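You operate a simulated robot arm through the tools that you are given. There is no shell and no other tool.

You run a simulated robot arm. Do the job below in one go: nothing can be reset, and whatever is moved stays where it is left.

Task
Clamp the strip by the orange toggle, turn the blue toggle across, then unclamp and turn the orange one across.
Fine: use the yellow-handled clamp, wound snug; to unclamp wind its screw right back and run its jaw up to the top; stand it back on the ledge next to the strip's end before you turn the orange toggle; the other four stay across and none pops; leave the brown-handled clamp.
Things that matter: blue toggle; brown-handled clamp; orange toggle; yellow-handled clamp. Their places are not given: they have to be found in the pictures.

Only the result counts: the job must be done as asked and must still hold three seconds after the hand-in. Knocking over, shifting, dropping, spilling or breaking anything else fails it.

Robot
A 6-joint arm with a three-finger gripper, fixed in place. Base frame: the origin is at the foot of the arm, x ahead of it, y to its left, z up; the work surface is at about z = 0.9. Units: m, degrees, N and s.
Its first joint turns from -166.0 to 166.0 degrees. Payload 4.89 kg.
The TCP is the grasp point between the finger pads, 0.03 m short of the fingertips. In the tool frame z runs along the fingers and y along their closing line. The gripper opens to 0.164 m. The gripper's body begins 0.125 m behind the TCP.
Orientation is that of the tool frame in the base frame, as [roll, pitch, yaw] about the fixed x, y, z axes, in that order (R = Rz(yaw) Ry(pitch) Rx(roll)). With the fingers straight down and closing along the base's y, the tool's x points along the base's -x, its y along +y and its z along -z.

Tools
- The arm moves only by the tool apply_moves. Its argument "steps" is one flat list of numbers, 7 for each row, row after row: the opening, from 0 (shut) to 1 (fully open), then the shift along the tool's x, y, z in m, then the turn, a rotation vector about the tool's x, y, z in degrees. In form: [grip, x, y, z, wx, wy, wz, grip, x, y, z, wx, wy, wz, ...]. A call has 1 to 20 rows; each row is the pose to reach, as a shift and turn from the pose commanded when the call began, along the tool's axes at that moment. Rows are played at 5 a second. More than 0.05 m and 8.6 degrees between two rows, or a gripper value outside its range, and nothing of the call is played. Where a pose cannot be reached the arm comes as near as it can. A force on the tool above 40 N (or 10 N above the force at the start of the call, whichever is more), or a blocked arm, ends the call early, and 0.2 s more pass. The fingers move at their own pace (about 0.108 m/s each) and stop on an object; they squeeze with about 38 N. The grip force told is the motor's: it shows also when the fingers shut on nothing. Time passes only in rows, and 0.2 s behind the last, so rows that repeat a pose let the fingers close. It gives the time, the measured TCP pose, the force on the tool (base axes), the opening and the grip force at its end, in the units of the frame above (readings bear some noise), with the torque about the TCP (base axes, N m) and any sound that the robot's microphone picked up.
- Cameras (640 x 400 px; columns grow to the right, rows downward): "scene" is fixed at [0.0528, -0.5058, 1.7282]; the picture's right is [0.77, -0.64, 0.00], its down [-0.39, -0.46, -0.80] and it looks along [0.51, 0.61, -0.60] (base axes); focal length 313 px, centre (320, 200). "wrist" rides on the gripper at [0.076, -0.002, -0.152] in the tool frame; the picture's right is [0.02, 1.00, 0.00], its down [-0.88, 0.02, -0.47] and it looks along [-0.47, 0.01, 0.88] (tool axes); focal length 247 px, centre (320, 200).
- capture(camera): a new picture of that camera. It takes no simulated time.
- move_column(by): slides the trunk up (or, below 0, down) by that many m; the arm rides with it, the base frame stays. It gives what a move gives, with no picture.
- pixel_to_xyz(camera, pixels): for up to 12 pixels [column, row] of the newest picture of that camera ("zoom" is the newest enlarged one), the place [x, y, z] in the base frame of the surface seen there, good to about 0.002 m, but the place of the scene camera against the robot may be out by one fixed shift of up to 0.012 m in any direction. It takes no simulated time.
- inspect(camera, box): a new picture of the part [left, top, right, bottom] of that camera's present view, enlarged. It takes no simulated time.
- job_done(): hands the job in; it is judged then, once.

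Unless the task says otherwise, let go and move clear before handing in.

The tools are called after "Emit:" by a JSON object that holds its "name" and its "arguments". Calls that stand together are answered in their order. apply_moves: Moves the arm, as the interface text tells. Its arguments: {"type":"object","properties":{"steps":{"type":"array"}},"required":["steps"]} The other tools are called the same way: move_column (by) slides the trunk up or down; capture (camera) takes a picture; pixel_to_xyz (camera, pixels) gives the place of the surface under pixels of a picture; inspect (camera, box) takes an enlarged picture of a part of a camera's view; job_done () hands the job in.

At the start:

```text
time_s: 0.0
tcp_pos: [0.5615, 0.0703, 1.3295]
tcp_rot: [179.9, 0.1, -180.0]
contact_force: [0.4, -0.6, 0.5]
wrist_torque: [0.01, 0.01, -0.03]
gripper_width: 0.1639
finger_force: 0.0
trunk travel left (down, up): [-0.175, 0.215]
```

scene: 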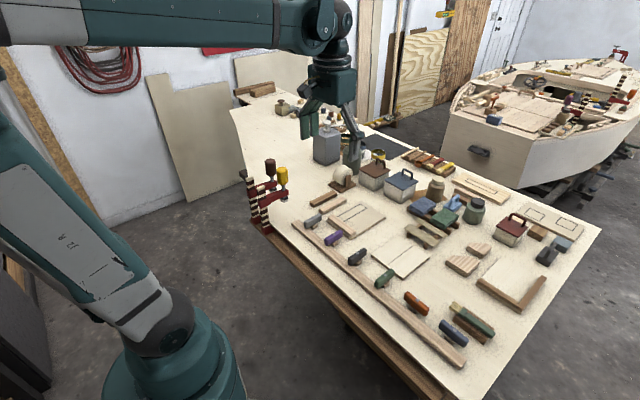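
wrist: 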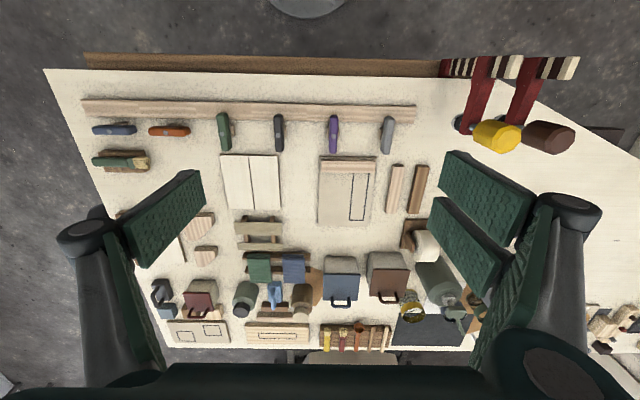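

The pictures show a long strip near the table's front edge with six toggles (blue at wrist px 113,130, orange at 169,131 lying along the strip, others across) and two clamps at wrist px 490,100 and 540,100. I'll look closer first.

Emit:
{"name": "inspect", "arguments": {"camera": "scene", "box": [220, 140, 360, 250]}}

Emit:
{"name": "inspect", "arguments": {"camera": "scene", "box": [280, 200, 510, 380]}}

Emit:
{"name": "inspect", "arguments": {"camera": "wrist", "box": [420, 40, 600, 170]}}

Emit:
{"name": "inspect", "arguments": {"camera": "wrist", "box": [60, 60, 260, 190]}}

```text
3.64 times, centred on (290, 195) of scene
```

zoom: 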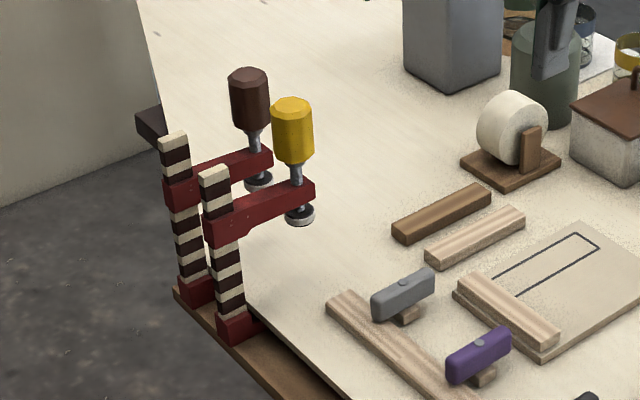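

```text
2.22 times, centred on (395, 290) of scene
```

zoom: 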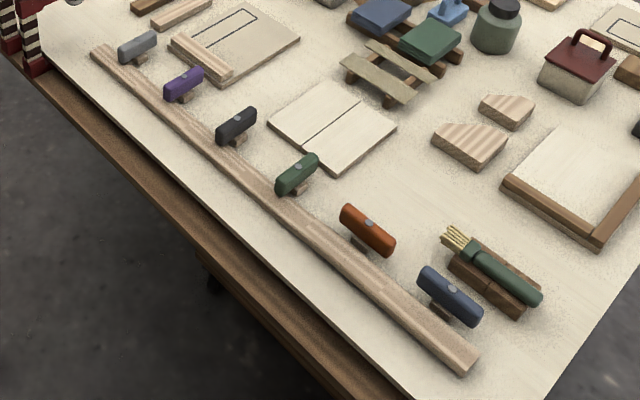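

```text
3.08 times, centred on (510, 105) of wrist
```

zoom: 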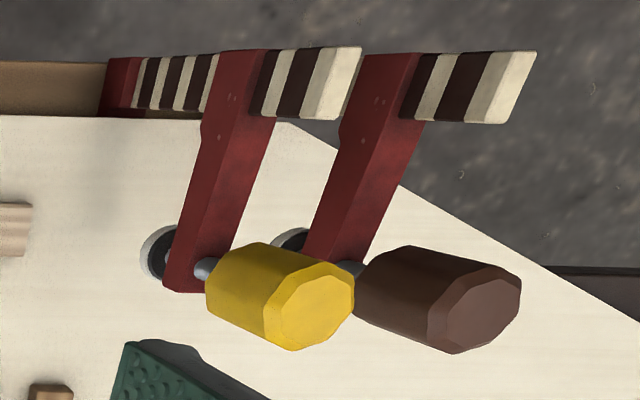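

```text
3.08 times, centred on (160, 125) of wrist
```

zoom: 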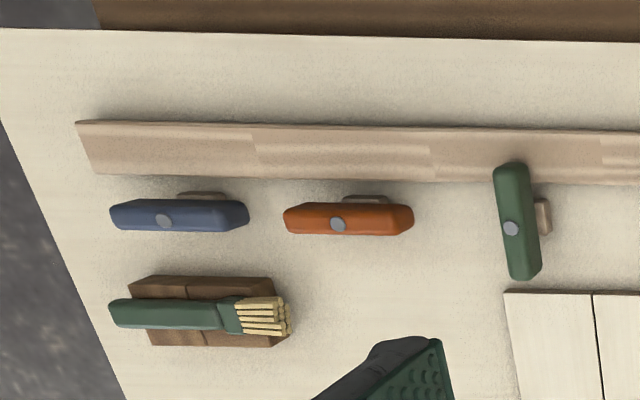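

The strip runs along y at the near edge; blue and orange toggles lie parallel to it, the others across. I'll measure the places of clamps, strip and toggles from the wrist picture.

Emit:
{"name": "pixel_to_xyz", "arguments": {"camera": "wrist", "pixels": [[84, 108], [250, 112], [412, 114], [113, 130], [169, 131], [224, 132], [279, 132], [333, 134], [387, 134], [60, 80], [300, 85], [300, 65]]}}

Emit:
{"name": "pixel_to_xyz", "arguments": {"camera": "wrist", "pixels": [[518, 68], [571, 68], [483, 95], [525, 95], [508, 138], [562, 140], [464, 125], [455, 66], [110, 60], [475, 118], [485, 62], [490, 130]]}}

Emit:
{"name": "inspect", "arguments": {"camera": "wrist", "box": [200, 60, 440, 190]}}

```text
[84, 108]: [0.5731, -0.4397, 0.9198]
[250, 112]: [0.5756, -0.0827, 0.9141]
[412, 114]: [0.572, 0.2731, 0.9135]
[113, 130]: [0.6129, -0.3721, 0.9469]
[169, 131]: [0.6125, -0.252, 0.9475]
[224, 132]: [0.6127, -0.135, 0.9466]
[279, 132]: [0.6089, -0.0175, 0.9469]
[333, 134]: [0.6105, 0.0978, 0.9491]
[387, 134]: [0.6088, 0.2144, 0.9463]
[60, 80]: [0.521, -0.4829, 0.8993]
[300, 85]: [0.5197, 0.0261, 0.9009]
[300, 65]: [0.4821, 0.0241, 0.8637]
```

```text
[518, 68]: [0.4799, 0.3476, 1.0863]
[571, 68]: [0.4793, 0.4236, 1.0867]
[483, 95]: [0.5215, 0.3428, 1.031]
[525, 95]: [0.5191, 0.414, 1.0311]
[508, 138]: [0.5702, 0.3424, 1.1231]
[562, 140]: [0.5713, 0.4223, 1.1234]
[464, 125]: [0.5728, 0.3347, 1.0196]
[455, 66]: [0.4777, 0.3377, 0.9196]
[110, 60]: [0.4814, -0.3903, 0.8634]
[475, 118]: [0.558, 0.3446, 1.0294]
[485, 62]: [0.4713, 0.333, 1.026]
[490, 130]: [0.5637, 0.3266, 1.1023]
```

```text
2.67 times, centred on (320, 125) of wrist
```

zoom: 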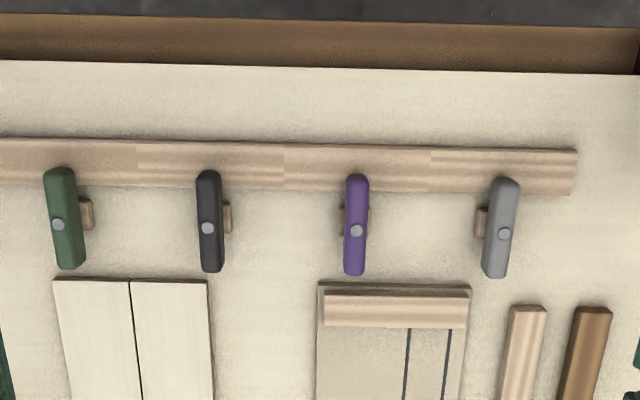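

The strip lies at x≈0.573 with its top near z 0.915; the yellow clamp has its bar at about (0.478, 0.345), top z 1.087, handle at (0.57, 0.342). I'll turn the wrist to see the clamp's foot and the ledge from the side.

Emit:
{"name": "apply_moves", "arguments": {"steps": [1, 0.006, 0.005, 0.013, 0, 0, -8.2, 1, 0.012, 0.01, 0.026, 0, 0, -16.4, 1, 0.018, 0.015, 0.039, 0, 0, -24.6, 1, 0.024, 0.02, 0.052, 0, 0, -32.8, 1, 0.03, 0.025, 0.065, 0, 0, -41, 1, 0.036, 0.03, 0.078, 0, 0, -49.2, 1, 0.042, 0.035, 0.091, 0, 0, -57.4, 1, 0.048, 0.04, 0.104, 0, 0, -65.6, 1, 0.054, 0.045, 0.117, 0, 0, -73.8, 1, 0.06, 0.05, 0.13, 0, 0, -82, 1, 0.0615, 0.05, 0.13, 0, 0, -90, 1, 0.0615, 0.05, 0.13, 0, 0, -90]}}

```text
time_s: 2.6
tcp_pos: [0.4988, 0.1182, 1.1984]
tcp_rot: [-180.0, 0.0, -89.8]
contact_force: [0.2, 0.6, 0.0]
wrist_torque: [-0.01, 0.01, 0.04]
gripper_width: 0.1639
finger_force: 0.1
trunk travel left (down, up): [-0.175, 0.215]
```

The wrist is turned to face +y. Now tilt the tool by 45° and go lower to see the clamp foot.

Emit:
{"name": "apply_moves", "arguments": {"steps": [1, 0, 0, 0.02, 0, -7.5, 0, 1, 0, 0, 0.04, 0, -15, 0, 1, 0, 0, 0.07, 0, -22.5, 0, 1, 0, 0, 0.1, 0, -30, 0, 1, 0, 0, 0.13, 0, -37.5, 0, 1, 0, 0, 0.16, 0, -45, 0, 1, 0, 0, 0.16, 0, -45, 0]}}

Emit:
{"name": "capture", "arguments": {"camera": "wrist"}}

```text
time_s: 4.2
tcp_pos: [0.5014, 0.1194, 1.0379]
tcp_rot: [-180.0, 45.2, -90.0]
contact_force: [1.4, 0.9, 0.2]
wrist_torque: [0.02, 0.03, 0.1]
gripper_width: 0.1638
finger_force: 0.1
trunk travel left (down, up): [-0.175, 0.215]
```

```text
taken
```

wrist: 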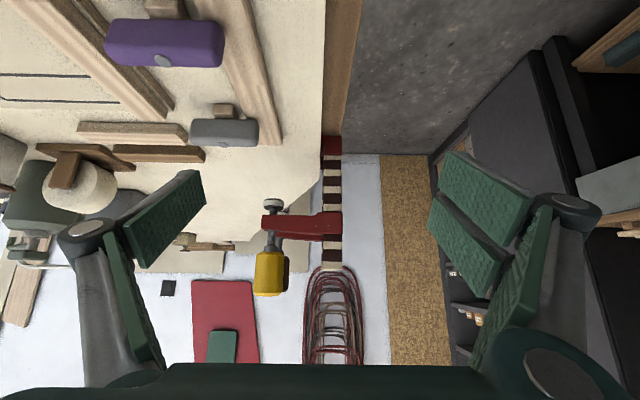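

The picture is upside down (table at the top); the yellow clamp is at px 255–345, 135–295. I'll enlarge it.

Emit:
{"name": "inspect", "arguments": {"camera": "wrist", "box": [230, 120, 390, 310]}}

Emit:
{"name": "pixel_to_xyz", "arguments": {"camera": "wrist", "pixels": [[331, 140], [325, 154], [340, 154], [331, 268], [331, 262], [330, 213], [330, 240], [272, 205], [268, 252], [268, 295], [288, 272], [256, 272]]}}

```text
2.11 times, centred on (310, 215) of wrist
```

zoom: 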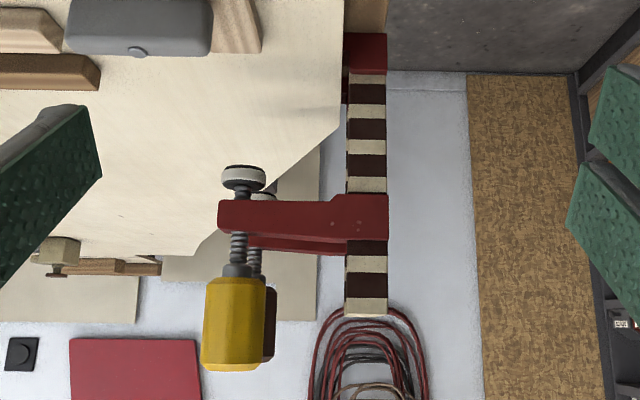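

```text
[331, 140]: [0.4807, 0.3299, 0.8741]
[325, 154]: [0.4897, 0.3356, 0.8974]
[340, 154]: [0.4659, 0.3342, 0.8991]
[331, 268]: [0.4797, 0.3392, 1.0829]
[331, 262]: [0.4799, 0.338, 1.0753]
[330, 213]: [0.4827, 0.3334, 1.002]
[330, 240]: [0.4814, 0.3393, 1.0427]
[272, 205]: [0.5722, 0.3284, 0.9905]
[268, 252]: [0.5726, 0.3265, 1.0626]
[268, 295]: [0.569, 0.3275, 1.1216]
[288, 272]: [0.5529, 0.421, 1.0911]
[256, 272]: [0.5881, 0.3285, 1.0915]
```

I need to understand how the foot goes against the table edge; I'll enlarge the ledge region (px 310–370, 0–160) and probe the scene view.

Emit:
{"name": "inspect", "arguments": {"camera": "wrist", "box": [300, 90, 370, 170]}}

Emit:
{"name": "inspect", "arguments": {"camera": "scene", "box": [235, 160, 305, 260]}}

Emit:
{"name": "inspect", "arguments": {"camera": "scene", "box": [360, 280, 480, 400]}}

Emit:
{"name": "pixel_to_xyz", "arguments": {"camera": "wrist", "pixels": [[326, 100], [333, 100], [340, 100], [345, 100], [322, 100], [319, 100], [330, 40], [345, 40], [325, 40], [355, 40], [337, 60], [326, 125]]}}

```text
5.00 times, centred on (335, 130) of wrist
```

zoom: 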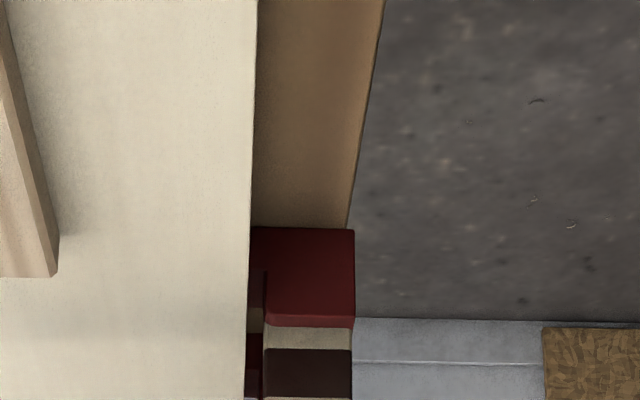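

```text
4.00 times, centred on (270, 210) of scene
```

zoom: 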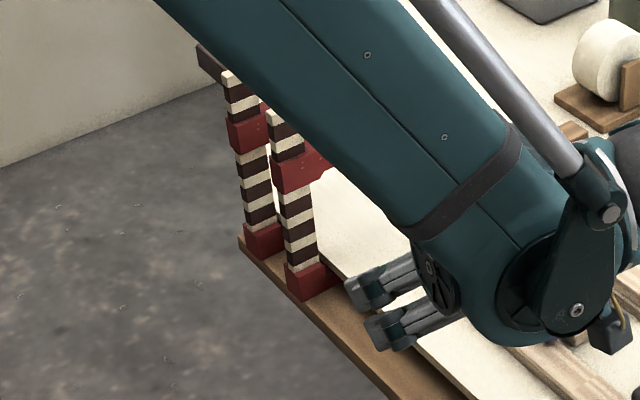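

```text
3.33 times, centred on (420, 340) of scene
```

zoom: 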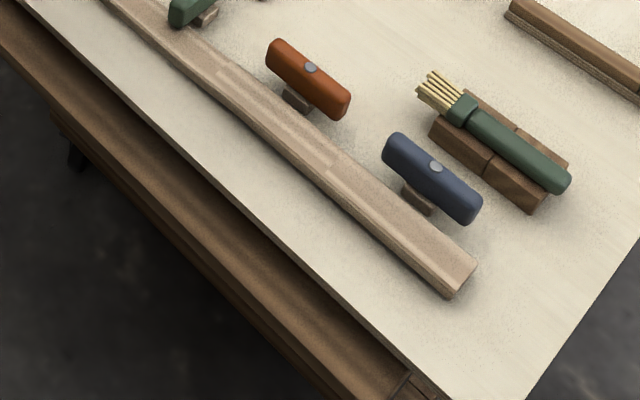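

```text
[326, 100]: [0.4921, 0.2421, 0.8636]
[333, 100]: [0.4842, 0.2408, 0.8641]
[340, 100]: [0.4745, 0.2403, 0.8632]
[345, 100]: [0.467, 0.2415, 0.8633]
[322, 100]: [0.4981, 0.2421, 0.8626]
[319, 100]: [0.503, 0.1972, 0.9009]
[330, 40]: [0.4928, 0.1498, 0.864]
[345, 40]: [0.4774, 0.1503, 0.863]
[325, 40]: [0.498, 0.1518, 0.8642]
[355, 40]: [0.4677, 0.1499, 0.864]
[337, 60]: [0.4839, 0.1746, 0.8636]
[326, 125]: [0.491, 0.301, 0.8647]
```

The ledge is at z≈0.8635, x 0.465–0.503, and the foot may reach under the table top. I'll look at it more level from outside the edge.

Emit:
{"name": "apply_moves", "arguments": {"steps": [1, 0.02, 0.02, 0.02, 0, -5, 0, 1, 0.035, 0.04, 0.035, 0, -10, 0, 1, 0.05, 0.06, 0.05, 0, -15, 0, 1, 0.06, 0.06, 0.06, 0, -20, 0, 1, 0.06, 0.06, 0.06, 0, -20, 0]}}

Emit:
{"name": "capture", "arguments": {"camera": "wrist"}}

Emit:
{"name": "inspect", "arguments": {"camera": "wrist", "box": [230, 100, 340, 210]}}

```text
time_s: 5.4
tcp_pos: [0.4637, 0.1112, 1.0132]
tcp_rot: [-180.0, 65.0, -90.0]
contact_force: [-0.4, 0.5, 0.4]
wrist_torque: [-0.02, 0.0, -0.01]
gripper_width: 0.1639
finger_force: 0.0
out of reach, approached as far as the arm can: row 3, 4, 5
trunk travel left (down, up): [-0.175, 0.215]
```

```text
taken
```

wrist: 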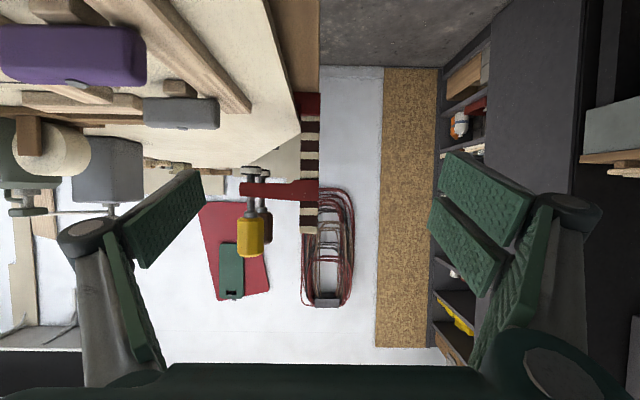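

```text
3.64 times, centred on (285, 155) of wrist
```

zoom: 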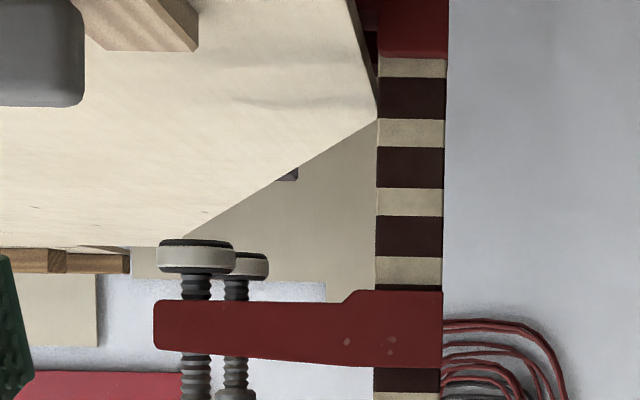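

Emit:
{"name": "inspect", "arguments": {"camera": "wrist", "box": [275, 60, 335, 130]}}

Emit:
{"name": "inspect", "arguments": {"camera": "wrist", "box": [260, 0, 340, 100]}}

Emit:
{"name": "pixel_to_xyz", "arguments": {"camera": "wrist", "pixels": [[305, 100], [301, 95], [299, 98], [297, 105], [294, 100], [270, 20], [275, 40], [262, 5], [316, 105], [316, 100], [290, 62], [295, 80]]}}

```text
5.71 times, centred on (305, 95) of wrist
```

zoom: 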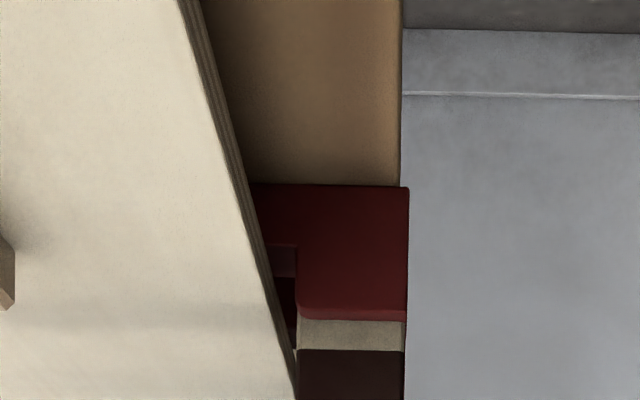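

```text
4.00 times, centred on (300, 50) of wrist
```

zoom: 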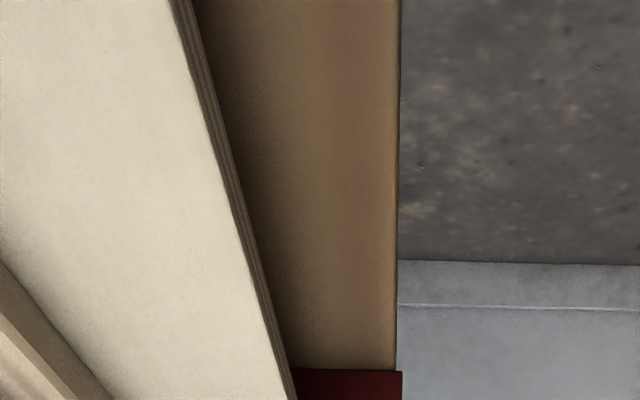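

```text
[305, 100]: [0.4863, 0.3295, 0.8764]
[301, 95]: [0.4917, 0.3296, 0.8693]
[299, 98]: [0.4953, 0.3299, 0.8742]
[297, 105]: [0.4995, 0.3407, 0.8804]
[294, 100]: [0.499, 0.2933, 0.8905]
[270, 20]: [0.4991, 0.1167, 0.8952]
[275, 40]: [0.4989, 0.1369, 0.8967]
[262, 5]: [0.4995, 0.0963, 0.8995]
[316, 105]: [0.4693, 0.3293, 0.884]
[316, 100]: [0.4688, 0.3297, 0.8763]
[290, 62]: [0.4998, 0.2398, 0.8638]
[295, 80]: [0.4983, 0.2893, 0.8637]
```

The table top is a thin sheet (edge z 0.888–0.90 at x 0.499) with the clamp's lower jaw reaching into the gap below it, so the clamp can slide along the ledge. I'll bring the tool back to straight down and rise clear.

Emit:
{"name": "apply_moves", "arguments": {"steps": [1, -0.022, 0, -0.01, 0, 8.1, 0, 1, -0.044, 0, -0.02, 0, 16.2, 0, 1, -0.066, 0, -0.03, 0, 24.3, 0, 1, -0.088, 0, -0.04, 0, 32.4, 0, 1, -0.11, 0, -0.05, 0, 40.6, 0, 1, -0.132, 0, -0.06, 0, 48.8, 0, 1, -0.154, 0, -0.07, 0, 57, 0, 1, -0.172, 0, -0.08, 0, 65, 0, 1, -0.172, 0, -0.08, 0, 65, 0]}}

```text
time_s: 7.4
tcp_pos: [0.461, 0.1114, 1.2008]
tcp_rot: [-180.0, -0.1, -90.0]
contact_force: [0.3, -0.3, 0.2]
wrist_torque: [-0.05, 0.01, 0.01]
gripper_width: 0.1641
finger_force: 0.1
trunk travel left (down, up): [-0.175, 0.215]
```

Tool is straight down again. I'll turn the yaw back and go above the yellow clamp's bar for a close view.

Emit:
{"name": "apply_moves", "arguments": {"steps": [1, -0.022, -0.002, 0, 0, 0, 8.2, 1, -0.044, -0.004, 0, 0, 0, 16.4, 1, -0.066, -0.006, 0, 0, 0, 24.6, 1, -0.088, -0.008, 0, 0, 0, 32.8, 1, -0.11, -0.01, 0, 0, 0, 41, 1, -0.132, -0.012, 0, 0, 0, 49.2, 1, -0.154, -0.013, 0, 0, 0, 57.4, 1, -0.176, -0.014, 0, 0, 0, 65.6, 1, -0.198, -0.015, 0, 0, 0, 73.8, 1, -0.22, -0.017, 0, 0, 0, 82, 1, -0.234, -0.018, 0, 0, 0, 90, 1, -0.234, -0.018, 0, 0, 0, 90]}}

Emit:
{"name": "capture", "arguments": {"camera": "wrist"}}

Emit:
{"name": "inspect", "arguments": {"camera": "wrist", "box": [240, 100, 440, 300]}}

```text
time_s: 10.0
tcp_pos: [0.4798, 0.3471, 1.1993]
tcp_rot: [-180.0, 0.0, 179.9]
contact_force: [0.8, 0.5, -0.1]
wrist_torque: [-0.05, 0.03, 0.04]
gripper_width: 0.1639
finger_force: 0.0
trunk travel left (down, up): [-0.175, 0.215]
```

```text
taken
```

wrist: 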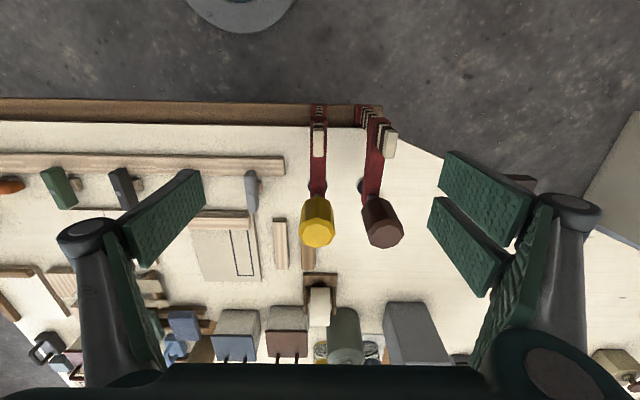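

```text
2.00 times, centred on (340, 200) of wrist
```

zoom: 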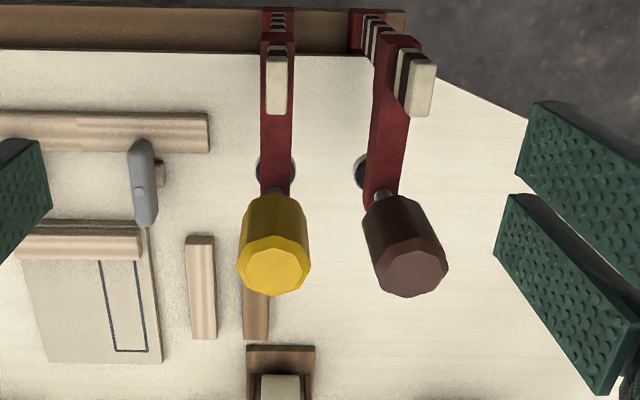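

The bar looks thin in y (px 314–325 wide). I'll measure its top face and the handle precisely.

Emit:
{"name": "pixel_to_xyz", "arguments": {"camera": "zoom", "pixels": [[277, 60], [277, 80], [277, 110], [268, 95], [285, 95], [277, 135], [277, 45], [276, 272], [240, 262], [310, 262], [274, 295], [276, 180]]}}

Emit:
{"name": "pixel_to_xyz", "arguments": {"camera": "wrist", "pixels": [[319, 106], [319, 113], [310, 106], [327, 106], [388, 142], [383, 233], [375, 165], [180, 161], [252, 180], [280, 163], [368, 113], [318, 238]]}}

```text
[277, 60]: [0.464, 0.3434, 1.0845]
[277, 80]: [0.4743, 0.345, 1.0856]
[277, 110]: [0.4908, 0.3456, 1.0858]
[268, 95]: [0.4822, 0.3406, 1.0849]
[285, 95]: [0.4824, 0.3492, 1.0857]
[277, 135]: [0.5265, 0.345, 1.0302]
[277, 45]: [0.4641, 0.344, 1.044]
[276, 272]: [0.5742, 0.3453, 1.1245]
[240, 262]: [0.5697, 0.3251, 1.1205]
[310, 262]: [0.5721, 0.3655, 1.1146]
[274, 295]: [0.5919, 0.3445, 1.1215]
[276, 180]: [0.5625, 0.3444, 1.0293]
```

```text
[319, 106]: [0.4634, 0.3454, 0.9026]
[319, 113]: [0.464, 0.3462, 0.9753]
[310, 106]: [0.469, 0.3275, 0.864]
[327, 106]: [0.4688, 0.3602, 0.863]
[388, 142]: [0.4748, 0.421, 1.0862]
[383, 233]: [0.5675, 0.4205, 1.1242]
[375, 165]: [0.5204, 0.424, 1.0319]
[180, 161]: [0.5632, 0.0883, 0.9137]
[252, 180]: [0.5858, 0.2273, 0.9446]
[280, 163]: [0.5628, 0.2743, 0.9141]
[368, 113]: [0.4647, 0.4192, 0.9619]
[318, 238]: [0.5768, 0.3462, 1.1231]
```

Bar: x 0.464–0.492, y 0.340–0.350, top z 1.0855; jaw top z 1.030; handle at (0.5735, 0.345), Ø≈0.04. I'll lower the part-open fingers around the bar's top and close.

Emit:
{"name": "apply_moves", "arguments": {"steps": [0.3, 0.002, -0.002, 0.0, 0, 0, 0, 0.3, 0.002, -0.002, 0.0, 0, 0, 0, 0.3, 0.002, -0.002, 0.04, 0, 0, 0, 0.3, 0.002, -0.002, 0.08, 0, 0, 0, 0.3, 0.002, -0.002, 0.11, 0, 0, 0, 0.3, 0.002, -0.002, 0.135, 0, 0, 0, 0.3, 0.002, -0.002, 0.135, 0, 0, 0]}}

Emit:
{"name": "capture", "arguments": {"camera": "wrist"}}

```text
time_s: 11.6
tcp_pos: [0.4779, 0.3433, 1.0645]
tcp_rot: [-179.9, -0.1, -180.0]
contact_force: [-0.5, -0.1, 0.1]
wrist_torque: [-0.02, -0.01, 0.0]
gripper_width: 0.0493
finger_force: 0.1
trunk travel left (down, up): [-0.175, 0.215]
```

```text
taken
```

wrist: 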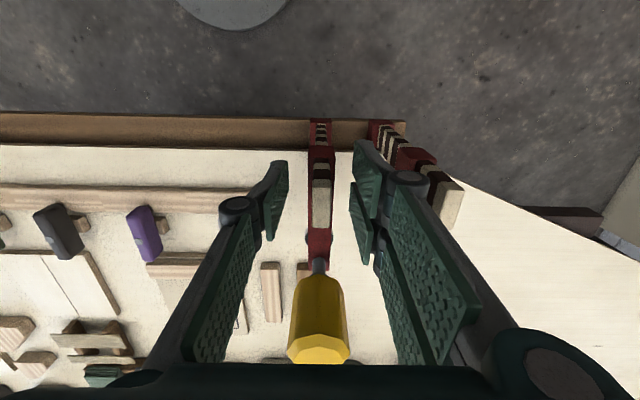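

The bar (px 320,200) is between the fingers. I'll centre by 1.5 mm and close, then lift by 3 mm.

Emit:
{"name": "apply_moves", "arguments": {"steps": [0.3, 0, 0.0015, 0, 0, 0, 0, 0.0, 0, 0.0015, 0, 0, 0, 0, 0.0, 0, 0.0015, 0, 0, 0, 0, 0.0, 0, 0.0015, 0, 0, 0, 0, 0.0, 0, 0.0015, -0.001, 0, 0, 0, 0.0, 0, 0.0015, -0.002, 0, 0, 0, 0.0, 0, 0.0015, -0.003, 0, 0, 0, 0.0, 0, 0.0015, -0.004, 0, 0, 0, 0.0, 0, 0.0015, -0.004, 0, 0, 0]}}

Emit:
{"name": "inspect", "arguments": {"camera": "wrist", "box": [240, 100, 440, 300]}}

Emit:
{"name": "inspect", "arguments": {"camera": "scene", "box": [225, 140, 325, 260]}}

```text
time_s: 13.6
tcp_pos: [0.4797, 0.3456, 1.0685]
tcp_rot: [180.0, -0.1, 180.0]
contact_force: [0.0, -0.6, -6.1]
wrist_torque: [-0.01, 0.23, -0.01]
gripper_width: 0.0117
finger_force: 37.8
trunk travel left (down, up): [-0.175, 0.215]
```

```text
2.00 times, centred on (340, 200) of wrist
```

zoom: 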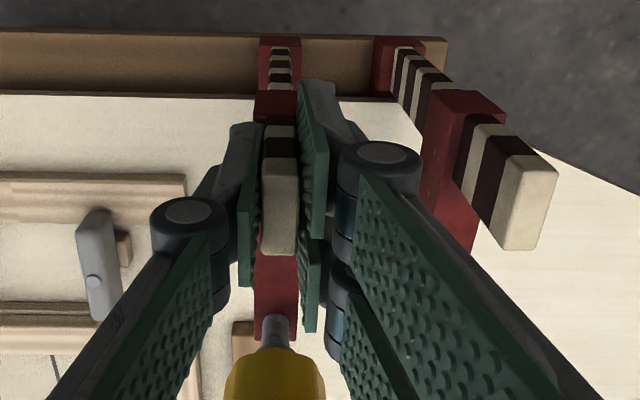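

```text
3.33 times, centred on (275, 200) of scene
```

zoom: 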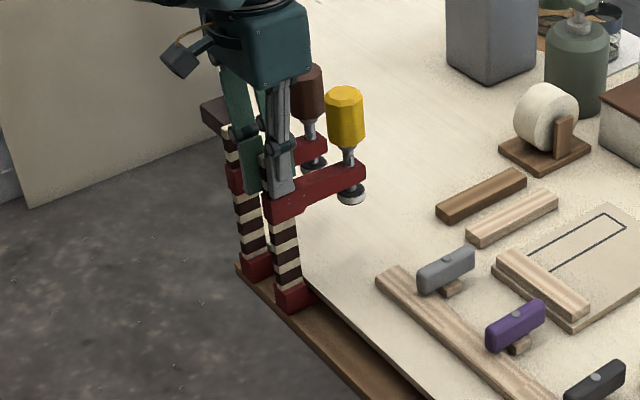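

The clamp is lifted 4 mm (about 6 N weight) and hangs straight. I'll slide it along the ledge in −y, first half way.

Emit:
{"name": "apply_moves", "arguments": {"steps": [0, 0, -0.008, 0, 0, 0, 0, 0, 0, -0.025, 0, 0, 0, 0, 0, 0, -0.05, 0, 0, 0, 0, 0, 0, -0.075, 0, 0, 0, 0, 0, 0, -0.1, 0, 0, 0, 0, 0, 0, -0.125, 0, 0, 0, 0, 0, 0, -0.15, 0, 0, 0, 0, 0, 0, -0.175, 0, 0, 0, 0, 0, 0, -0.2, 0, 0, 0, 0, 0, 0, -0.225, 0, 0, 0, 0, 0, 0, -0.25, 0, 0, 0, 0, 0, 0, -0.275, 0, 0, 0, 0, 0, 0, -0.292, 0, 0, 0, 0, 0, 0, -0.3, 0, 0, 0, 0, 0, 0, -0.3, 0, 0, 0, 0]}}

Emit:
{"name": "capture", "arguments": {"camera": "wrist"}}

Emit:
{"name": "capture", "arguments": {"camera": "scene"}}

```text
time_s: 16.8
tcp_pos: [0.4794, 0.0466, 1.0701]
tcp_rot: [180.0, 0.0, 179.9]
contact_force: [-0.2, 0.5, -5.4]
wrist_torque: [0.03, 0.2, 0.01]
gripper_width: 0.0119
finger_force: 37.9
trunk travel left (down, up): [-0.175, 0.215]
```

```text
taken
```

wrist: 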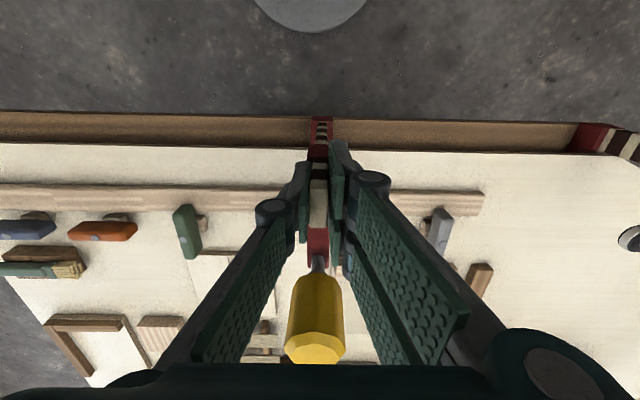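

```text
taken
```

scene: 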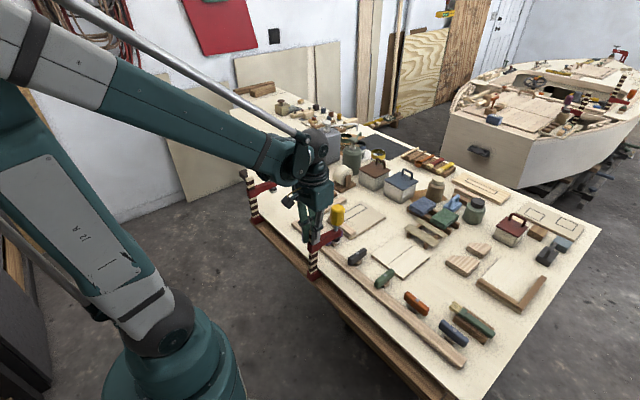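

The slide went smoothly, no snag. I'll slide on by 0.30 m so the pad comes beside the orange toggle (y≈−0.252).

Emit:
{"name": "apply_moves", "arguments": {"steps": [0, 0, -0.008, 0, 0, 0, 0, 0, 0, -0.025, 0, 0, 0, 0, 0, 0, -0.05, 0, 0, 0, 0, 0, 0, -0.075, 0, 0, 0, 0, 0, 0, -0.1, 0, 0, 0, 0, 0, 0, -0.125, 0, 0, 0, 0, 0, 0, -0.15, 0, 0, 0, 0, 0, 0, -0.175, 0, 0, 0, 0, 0, 0, -0.2, 0, 0, 0, 0, 0, 0, -0.225, 0, 0, 0, 0, 0, 0, -0.25, 0, 0, 0, 0, 0, 0, -0.275, 0, 0, 0, 0, 0, 0, -0.292, 0, 0, 0, 0, 0, 0, -0.3, 0, 0, 0, 0, 0, 0, -0.3, 0, 0, 0, 0]}}

Emit:
{"name": "capture", "arguments": {"camera": "wrist"}}

Emit:
{"name": "inspect", "arguments": {"camera": "scene", "box": [320, 200, 500, 400]}}

```text
time_s: 20.0
tcp_pos: [0.4798, -0.2533, 1.0686]
tcp_rot: [-180.0, -0.1, -179.9]
contact_force: [0.0, -0.6, -6.4]
wrist_torque: [0.0, 0.21, 0.0]
gripper_width: 0.0117
finger_force: 38.1
trunk travel left (down, up): [-0.175, 0.215]
```

```text
taken
```

wrist: 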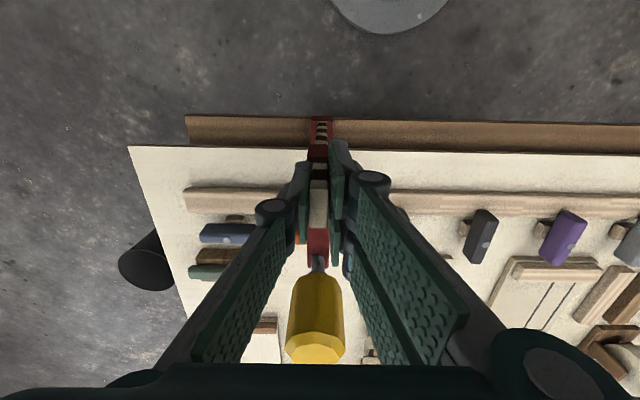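

```text
2.00 times, centred on (410, 300) of scene
```

zoom: 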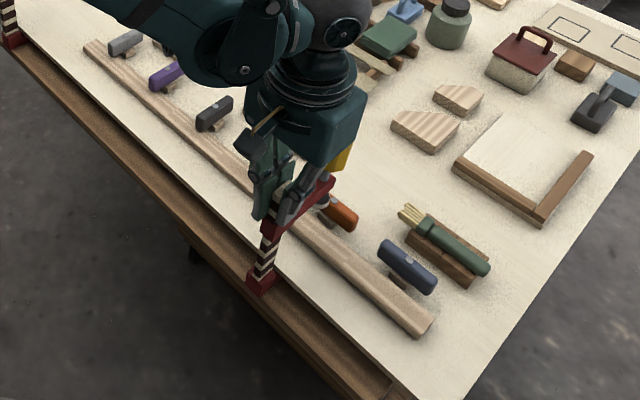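

The clamp is beside the orange toggle. I'll set it down the 4 mm, open the fingers and rise straight off the bar.

Emit:
{"name": "apply_moves", "arguments": {"steps": [0, 0, 0, 0.002, 0, 0, 0, 0, 0, 0, 0.004, 0, 0, 0, 0, 0, 0, 0.0045, 0, 0, 0, 0, 0, 0, 0.0045, 0, 0, 0, 0.1, 0, 0, 0.0045, 0, 0, 0, 0.3, 0, 0, 0.0045, 0, 0, 0, 0.3, 0, 0, 0.0045, 0, 0, 0, 0.3, 0, 0, -0.02, 0, 0, 0, 0.3, 0, 0, -0.06, 0, 0, 0, 0.3, 0, 0, -0.1, 0, 0, 0, 0.3, 0, 0, -0.14, 0, 0, 0, 0.3, 0, 0, -0.14, 0, 0, 0]}}

Emit:
{"name": "capture", "arguments": {"camera": "wrist"}}

Emit:
{"name": "inspect", "arguments": {"camera": "wrist", "box": [220, 90, 420, 290]}}

```text
time_s: 22.6
tcp_pos: [0.478, -0.2535, 1.2117]
tcp_rot: [-180.0, 0.0, -180.0]
contact_force: [0.6, 0.5, -0.7]
wrist_torque: [-0.04, -0.04, 0.02]
gripper_width: 0.0491
finger_force: 0.1
trunk travel left (down, up): [-0.175, 0.215]
```

```text
taken
```

wrist: 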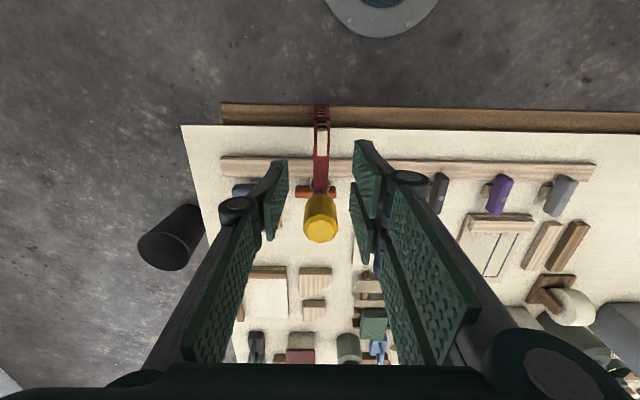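

```text
2.00 times, centred on (320, 190) of wrist
```

zoom: 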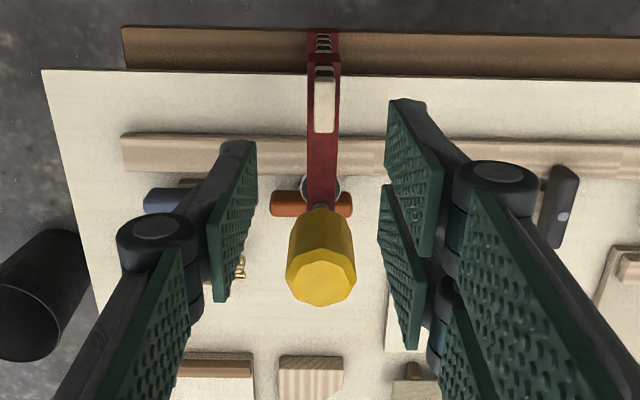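

The clamp stands on its own at the orange toggle. I'll measure bar, handle and the strip's height along its length.

Emit:
{"name": "pixel_to_xyz", "arguments": {"camera": "zoom", "pixels": [[324, 80], [324, 120], [315, 100], [333, 100], [322, 280], [288, 275], [355, 275], [322, 303], [323, 170], [322, 145]]}}

Emit:
{"name": "pixel_to_xyz", "arguments": {"camera": "wrist", "pixels": [[224, 165], [240, 166], [260, 166], [295, 168], [345, 168], [400, 170], [450, 170], [520, 171], [580, 172], [300, 162], [300, 175], [303, 191]]}}

```text
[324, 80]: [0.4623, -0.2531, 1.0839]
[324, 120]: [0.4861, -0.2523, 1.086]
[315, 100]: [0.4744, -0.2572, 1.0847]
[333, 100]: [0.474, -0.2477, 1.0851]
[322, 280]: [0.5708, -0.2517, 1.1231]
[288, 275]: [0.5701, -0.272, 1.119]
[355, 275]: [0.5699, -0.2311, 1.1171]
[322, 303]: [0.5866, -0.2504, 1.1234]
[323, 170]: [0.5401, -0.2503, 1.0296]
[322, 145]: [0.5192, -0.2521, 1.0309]
```

```text
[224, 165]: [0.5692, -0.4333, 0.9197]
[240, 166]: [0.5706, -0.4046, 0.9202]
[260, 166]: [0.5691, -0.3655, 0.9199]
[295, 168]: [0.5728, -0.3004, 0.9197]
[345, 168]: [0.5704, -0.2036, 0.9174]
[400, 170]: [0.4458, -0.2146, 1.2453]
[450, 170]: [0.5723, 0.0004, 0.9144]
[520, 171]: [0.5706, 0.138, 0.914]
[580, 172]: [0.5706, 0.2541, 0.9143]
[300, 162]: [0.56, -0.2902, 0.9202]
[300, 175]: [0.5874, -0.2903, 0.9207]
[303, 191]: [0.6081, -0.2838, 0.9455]
```

The free end of the strip is sprung up about 6 mm (0.920 vs 0.914), as expected. I'll go over the handle (0.571, −0.2515), turning the wrist to −80° to leave stroke for winding.

Emit:
{"name": "apply_moves", "arguments": {"steps": [0.45, -0.01, 0.0, 0, 0, 0, -8, 0.45, -0.02, 0.0, 0, 0, 0, -16, 0.45, -0.03, 0.001, 0, 0, 0, -24, 0.45, -0.04, 0.001, 0, 0, 0, -32, 0.45, -0.05, 0.001, 0, 0, 0, -40, 0.45, -0.06, 0.001, 0, 0, 0, -48, 0.45, -0.07, 0.001, 0, 0, 0, -56, 0.45, -0.08, 0.002, 0, 0, 0, -64, 0.45, -0.088, 0.002, 0, 0, 0, -72, 0.45, -0.093, 0.002, 0, 0, 0, -80, 0.45, -0.093, 0.002, 0, 0, 0, -80]}}

Emit:
{"name": "capture", "arguments": {"camera": "wrist"}}

```text
time_s: 25.0
tcp_pos: [0.5722, -0.2529, 1.2102]
tcp_rot: [-180.0, 0.1, -99.9]
contact_force: [-0.5, 0.1, -0.6]
wrist_torque: [-0.02, 0.01, -0.01]
gripper_width: 0.0736
finger_force: 0.0
trunk travel left (down, up): [-0.175, 0.215]
```

```text
taken
```

wrist: 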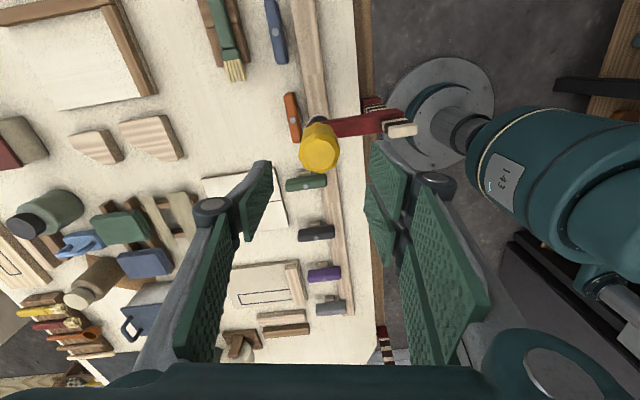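

Handle seen at px (319,148). I'll verify its centre before descending.

Emit:
{"name": "pixel_to_xyz", "arguments": {"camera": "wrist", "pixels": [[320, 155], [301, 152], [337, 152], [319, 172], [319, 142], [401, 130], [390, 130]]}}

Emit:
{"name": "inspect", "arguments": {"camera": "wrist", "box": [270, 80, 430, 200]}}

```text
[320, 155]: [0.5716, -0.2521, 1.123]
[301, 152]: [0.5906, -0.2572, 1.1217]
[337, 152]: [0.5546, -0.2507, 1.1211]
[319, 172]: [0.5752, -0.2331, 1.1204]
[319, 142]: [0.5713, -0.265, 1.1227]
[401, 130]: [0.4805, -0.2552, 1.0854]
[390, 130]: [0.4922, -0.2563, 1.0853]
```

```text
3.33 times, centred on (350, 140) of wrist
```

zoom: 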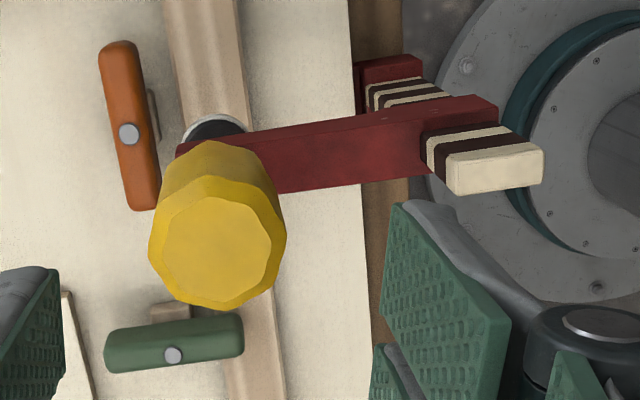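

Handle centre ≈ (0.5725, −0.253), right under the TCP. I'll descend 0.11 m and close on it.

Emit:
{"name": "apply_moves", "arguments": {"steps": [0.45, 0, 0, 0.04, 0, 0, 0, 0.45, 0, 0, 0.08, 0, 0, 0, 0.45, 0, 0, 0.11, 0, 0, 0, 0.45, 0, 0, 0.11, 0, 0, 0, 0.2, 0, 0, 0.11, 0, 0, 0, 0.0, 0, 0, 0.11, 0, 0, 0, 0.0, 0, 0, 0.11, 0, 0, 0]}}

Emit:
{"name": "inspect", "arguments": {"camera": "scene", "box": [320, 200, 500, 400]}}

```text
time_s: 26.6
tcp_pos: [0.5705, -0.2529, 1.1034]
tcp_rot: [180.0, 0.0, -99.9]
contact_force: [-0.3, 0.5, 1.1]
wrist_torque: [0.01, -0.05, -0.02]
gripper_width: 0.039
finger_force: 38.2
trunk travel left (down, up): [-0.175, 0.215]
```

```text
2.00 times, centred on (410, 300) of scene
```

zoom: 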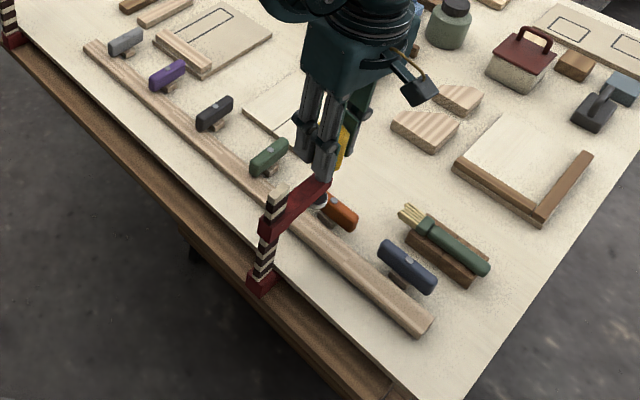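

Handle is gripped (0.039 m). I'll press it down 50 mm to run the jaw down the bar, watching the force.

Emit:
{"name": "apply_moves", "arguments": {"steps": [0, 0, 0, 0.004, 0, 0, 0, 0, 0, 0, 0.01, 0, 0, 0, 0, 0, 0, 0.018, 0, 0, 0, 0, 0, 0, 0.026, 0, 0, 0, 0, 0, 0, 0.034, 0, 0, 0, 0, 0, 0, 0.042, 0, 0, 0, 0, 0, 0, 0.05, 0, 0, 0, 0, 0, 0, 0.05, 0, 0, 0]}}

Emit:
{"name": "inspect", "arguments": {"camera": "scene", "box": [320, 200, 500, 400]}}

Emit:
{"name": "capture", "arguments": {"camera": "wrist"}}

```text
time_s: 28.4
tcp_pos: [0.5724, -0.2507, 1.0508]
tcp_rot: [179.9, 0.0, -100.0]
contact_force: [1.7, 0.2, -0.1]
wrist_torque: [0.02, -0.15, -0.02]
gripper_width: 0.0392
finger_force: 37.9
trunk travel left (down, up): [-0.175, 0.215]
```

```text
2.00 times, centred on (410, 300) of scene
```

zoom: 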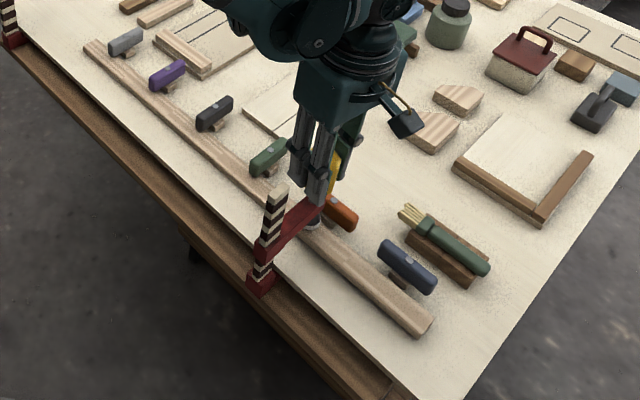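

```text
taken
```

wrist: 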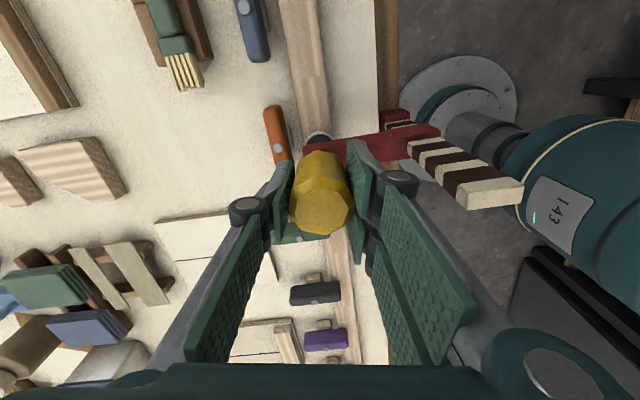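

The jaw ran down easily (no resistance). I'll continue in 2 mm steps until the pad meets the strip.

Emit:
{"name": "apply_moves", "arguments": {"steps": [0, 0, 0, 0.002, 0, 0, 0, 0, 0, 0, 0.004, 0, 0, 0, 0, 0, 0, 0.006, 0, 0, 0, 0, 0, 0, 0.008, 0, 0, 0, 0, 0, 0, 0.01, 0, 0, 0, 0, 0, 0, 0.01, 0, 0, 0]}}

Emit:
{"name": "inspect", "arguments": {"camera": "wrist", "box": [240, 80, 400, 240]}}

Emit:
{"name": "inspect", "arguments": {"camera": "scene", "box": [340, 250, 450, 350]}}

```text
time_s: 29.8
tcp_pos: [0.5723, -0.252, 1.0392]
tcp_rot: [180.0, 0.0, -100.0]
contact_force: [-0.5, 0.2, 0.1]
wrist_torque: [-0.03, 0.4, 0.01]
gripper_width: 0.0393
finger_force: 38.4
trunk travel left (down, up): [-0.175, 0.215]
```

```text
2.50 times, centred on (320, 160) of wrist
```

zoom: 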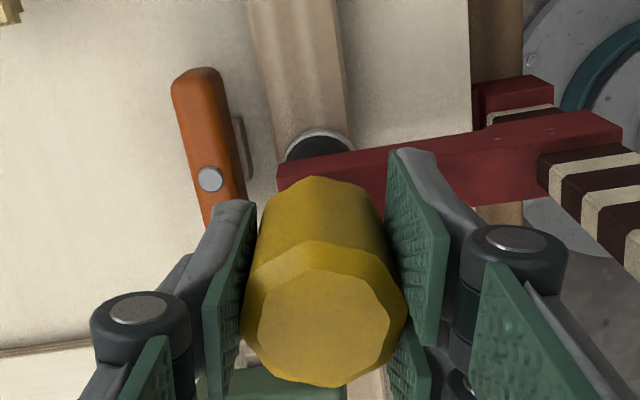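

```text
4.00 times, centred on (395, 300) of scene
```

zoom: 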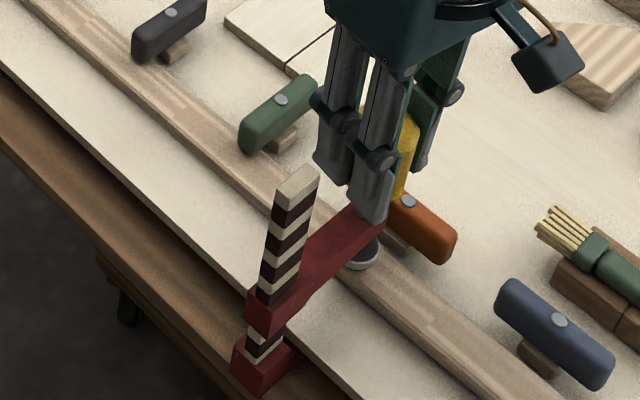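

Gap to the strip is nearly nil (torque 0.4 N·m, force still small). I'll wind a trial 40° clockwise and read the forces.

Emit:
{"name": "apply_moves", "arguments": {"steps": [0, 0, 0, 0, 0, 0, 8, 0, 0, 0, 0, 0, 0, 16, 0, 0, 0, 0, 0, 0, 24, 0, 0, 0, 0, 0, 0, 32, 0, 0, 0, 0, 0, 0, 40, 0, 0, 0, 0, 0, 0, 40]}}

```text
time_s: 31.2
tcp_pos: [0.5715, -0.2508, 1.0396]
tcp_rot: [179.9, -0.1, -140.1]
contact_force: [-1.6, 0.5, -0.7]
wrist_torque: [0.02, -0.03, 0.0]
gripper_width: 0.0391
finger_force: 38.0
trunk travel left (down, up): [-0.175, 0.215]
```

No resistance yet. I'll continue winding clockwise another 120°.

Emit:
{"name": "apply_moves", "arguments": {"steps": [0, 0, 0, 0, 0, 0, 8, 0, 0, 0, 0, 0, 0, 16, 0, 0, 0, 0, 0, 0, 24, 0, 0, 0, 0, 0, 0, 32, 0, 0, 0, 0, 0, 0, 40, 0, 0, 0, 0, 0, 0, 48, 0, 0, 0, 0, 0, 0, 56, 0, 0, 0, 0, 0, 0, 64, 0, 0, 0, 0, 0, 0, 72, 0, 0, 0, 0, 0, 0, 80, 0, 0, 0, 0, 0, 0, 88, 0, 0, 0, 0, 0, 0, 96, 0, 0, 0, 0, 0, 0, 104, 0, 0, 0, 0, 0, 0, 112, 0, 0, 0, 0, 0, 0, 120, 0, 0, 0, 0, 0, 0, 120]}}

Emit:
{"name": "capture", "arguments": {"camera": "wrist"}}

Emit:
{"name": "inspect", "arguments": {"camera": "scene", "box": [340, 250, 450, 350]}}

```text
time_s: 34.6
tcp_pos: [0.573, -0.2523, 1.0399]
tcp_rot: [180.0, -0.1, 100.0]
contact_force: [-2.1, 1.1, 0.3]
wrist_torque: [0.03, 0.04, -0.01]
gripper_width: 0.0393
finger_force: 38.2
trunk travel left (down, up): [-0.175, 0.215]
```

```text
taken
```

wrist: 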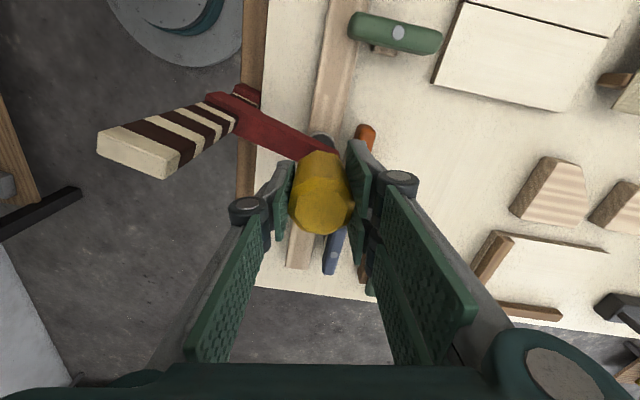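

```text
4.00 times, centred on (395, 300) of scene
```

zoom: 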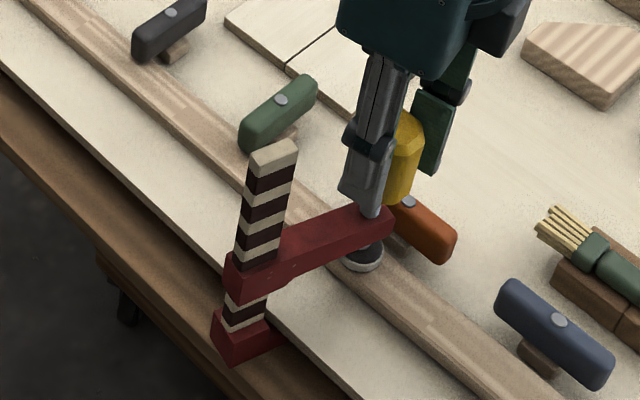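

The forces are small, but the whole clamp has swung round the handle with the winding (bar now at wrist px 170,140, turned ~20° toward +y). I'll measure how far before correcting it.

Emit:
{"name": "pixel_to_xyz", "arguments": {"camera": "wrist", "pixels": [[118, 144], [145, 152], [150, 168], [120, 130], [290, 150], [258, 128], [245, 95], [321, 190], [323, 215], [300, 250], [335, 60]]}}

Emit:
{"name": "inspect", "arguments": {"camera": "wrist", "box": [80, 60, 400, 260]}}

Emit:
{"name": "pixel_to_xyz", "arguments": {"camera": "zoom", "pixels": [[320, 68], [340, 62], [355, 70], [300, 75], [420, 180]]}}

```text
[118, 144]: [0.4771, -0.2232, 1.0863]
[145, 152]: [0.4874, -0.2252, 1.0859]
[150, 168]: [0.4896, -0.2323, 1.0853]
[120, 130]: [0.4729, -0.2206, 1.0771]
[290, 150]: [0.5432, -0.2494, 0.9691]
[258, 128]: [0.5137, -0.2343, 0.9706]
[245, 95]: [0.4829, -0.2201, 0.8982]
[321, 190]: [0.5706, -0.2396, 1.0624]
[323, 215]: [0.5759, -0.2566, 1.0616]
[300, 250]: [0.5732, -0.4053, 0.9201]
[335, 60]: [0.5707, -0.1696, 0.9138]
```

```text
2.00 times, centred on (240, 160) of wrist
```

zoom: 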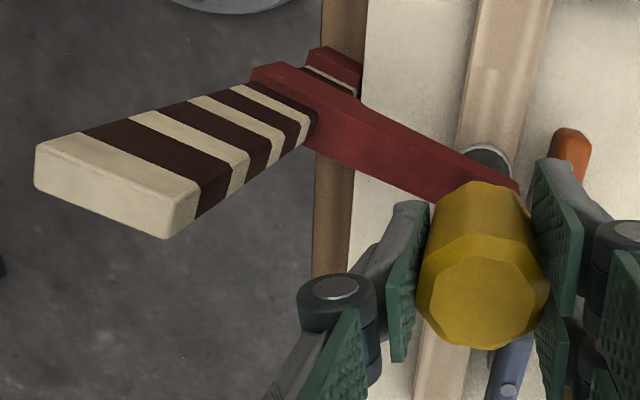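

```text
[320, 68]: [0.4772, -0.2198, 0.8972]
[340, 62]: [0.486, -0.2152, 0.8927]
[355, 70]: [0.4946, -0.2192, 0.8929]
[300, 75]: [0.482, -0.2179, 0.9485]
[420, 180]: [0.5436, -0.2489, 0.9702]
```

The clamp stands upright but swung ~17° until its bar met the table edge; the jaw climbed about 4 mm on the screw, so it isn't tight yet. I'll press the handle down in 1 mm steps to seat the pad.

Emit:
{"name": "apply_moves", "arguments": {"steps": [0, 0, 0, 0.001, 0, 0, 0, 0, 0, 0, 0.002, 0, 0, 0, 0, 0, 0, 0.003, 0, 0, 0, 0, 0, 0, 0.004, 0, 0, 0, 0, 0, 0, 0.004, 0, 0, 0]}}

Emit:
{"name": "inspect", "arguments": {"camera": "wrist", "box": [80, 60, 400, 260]}}

```text
time_s: 35.8
tcp_pos: [0.5725, -0.2521, 1.0365]
tcp_rot: [180.0, 0.0, 99.9]
contact_force: [1.2, 2.2, 4.6]
wrist_torque: [0.39, -0.02, 0.02]
gripper_width: 0.0389
finger_force: 37.6
trunk travel left (down, up): [-0.175, 0.215]
```

```text
2.00 times, centred on (240, 160) of wrist
```

zoom: 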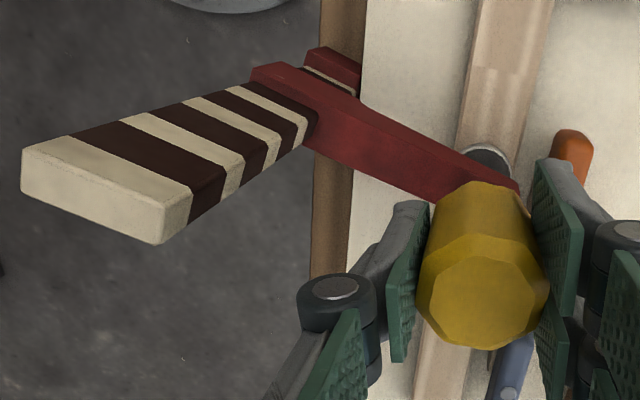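

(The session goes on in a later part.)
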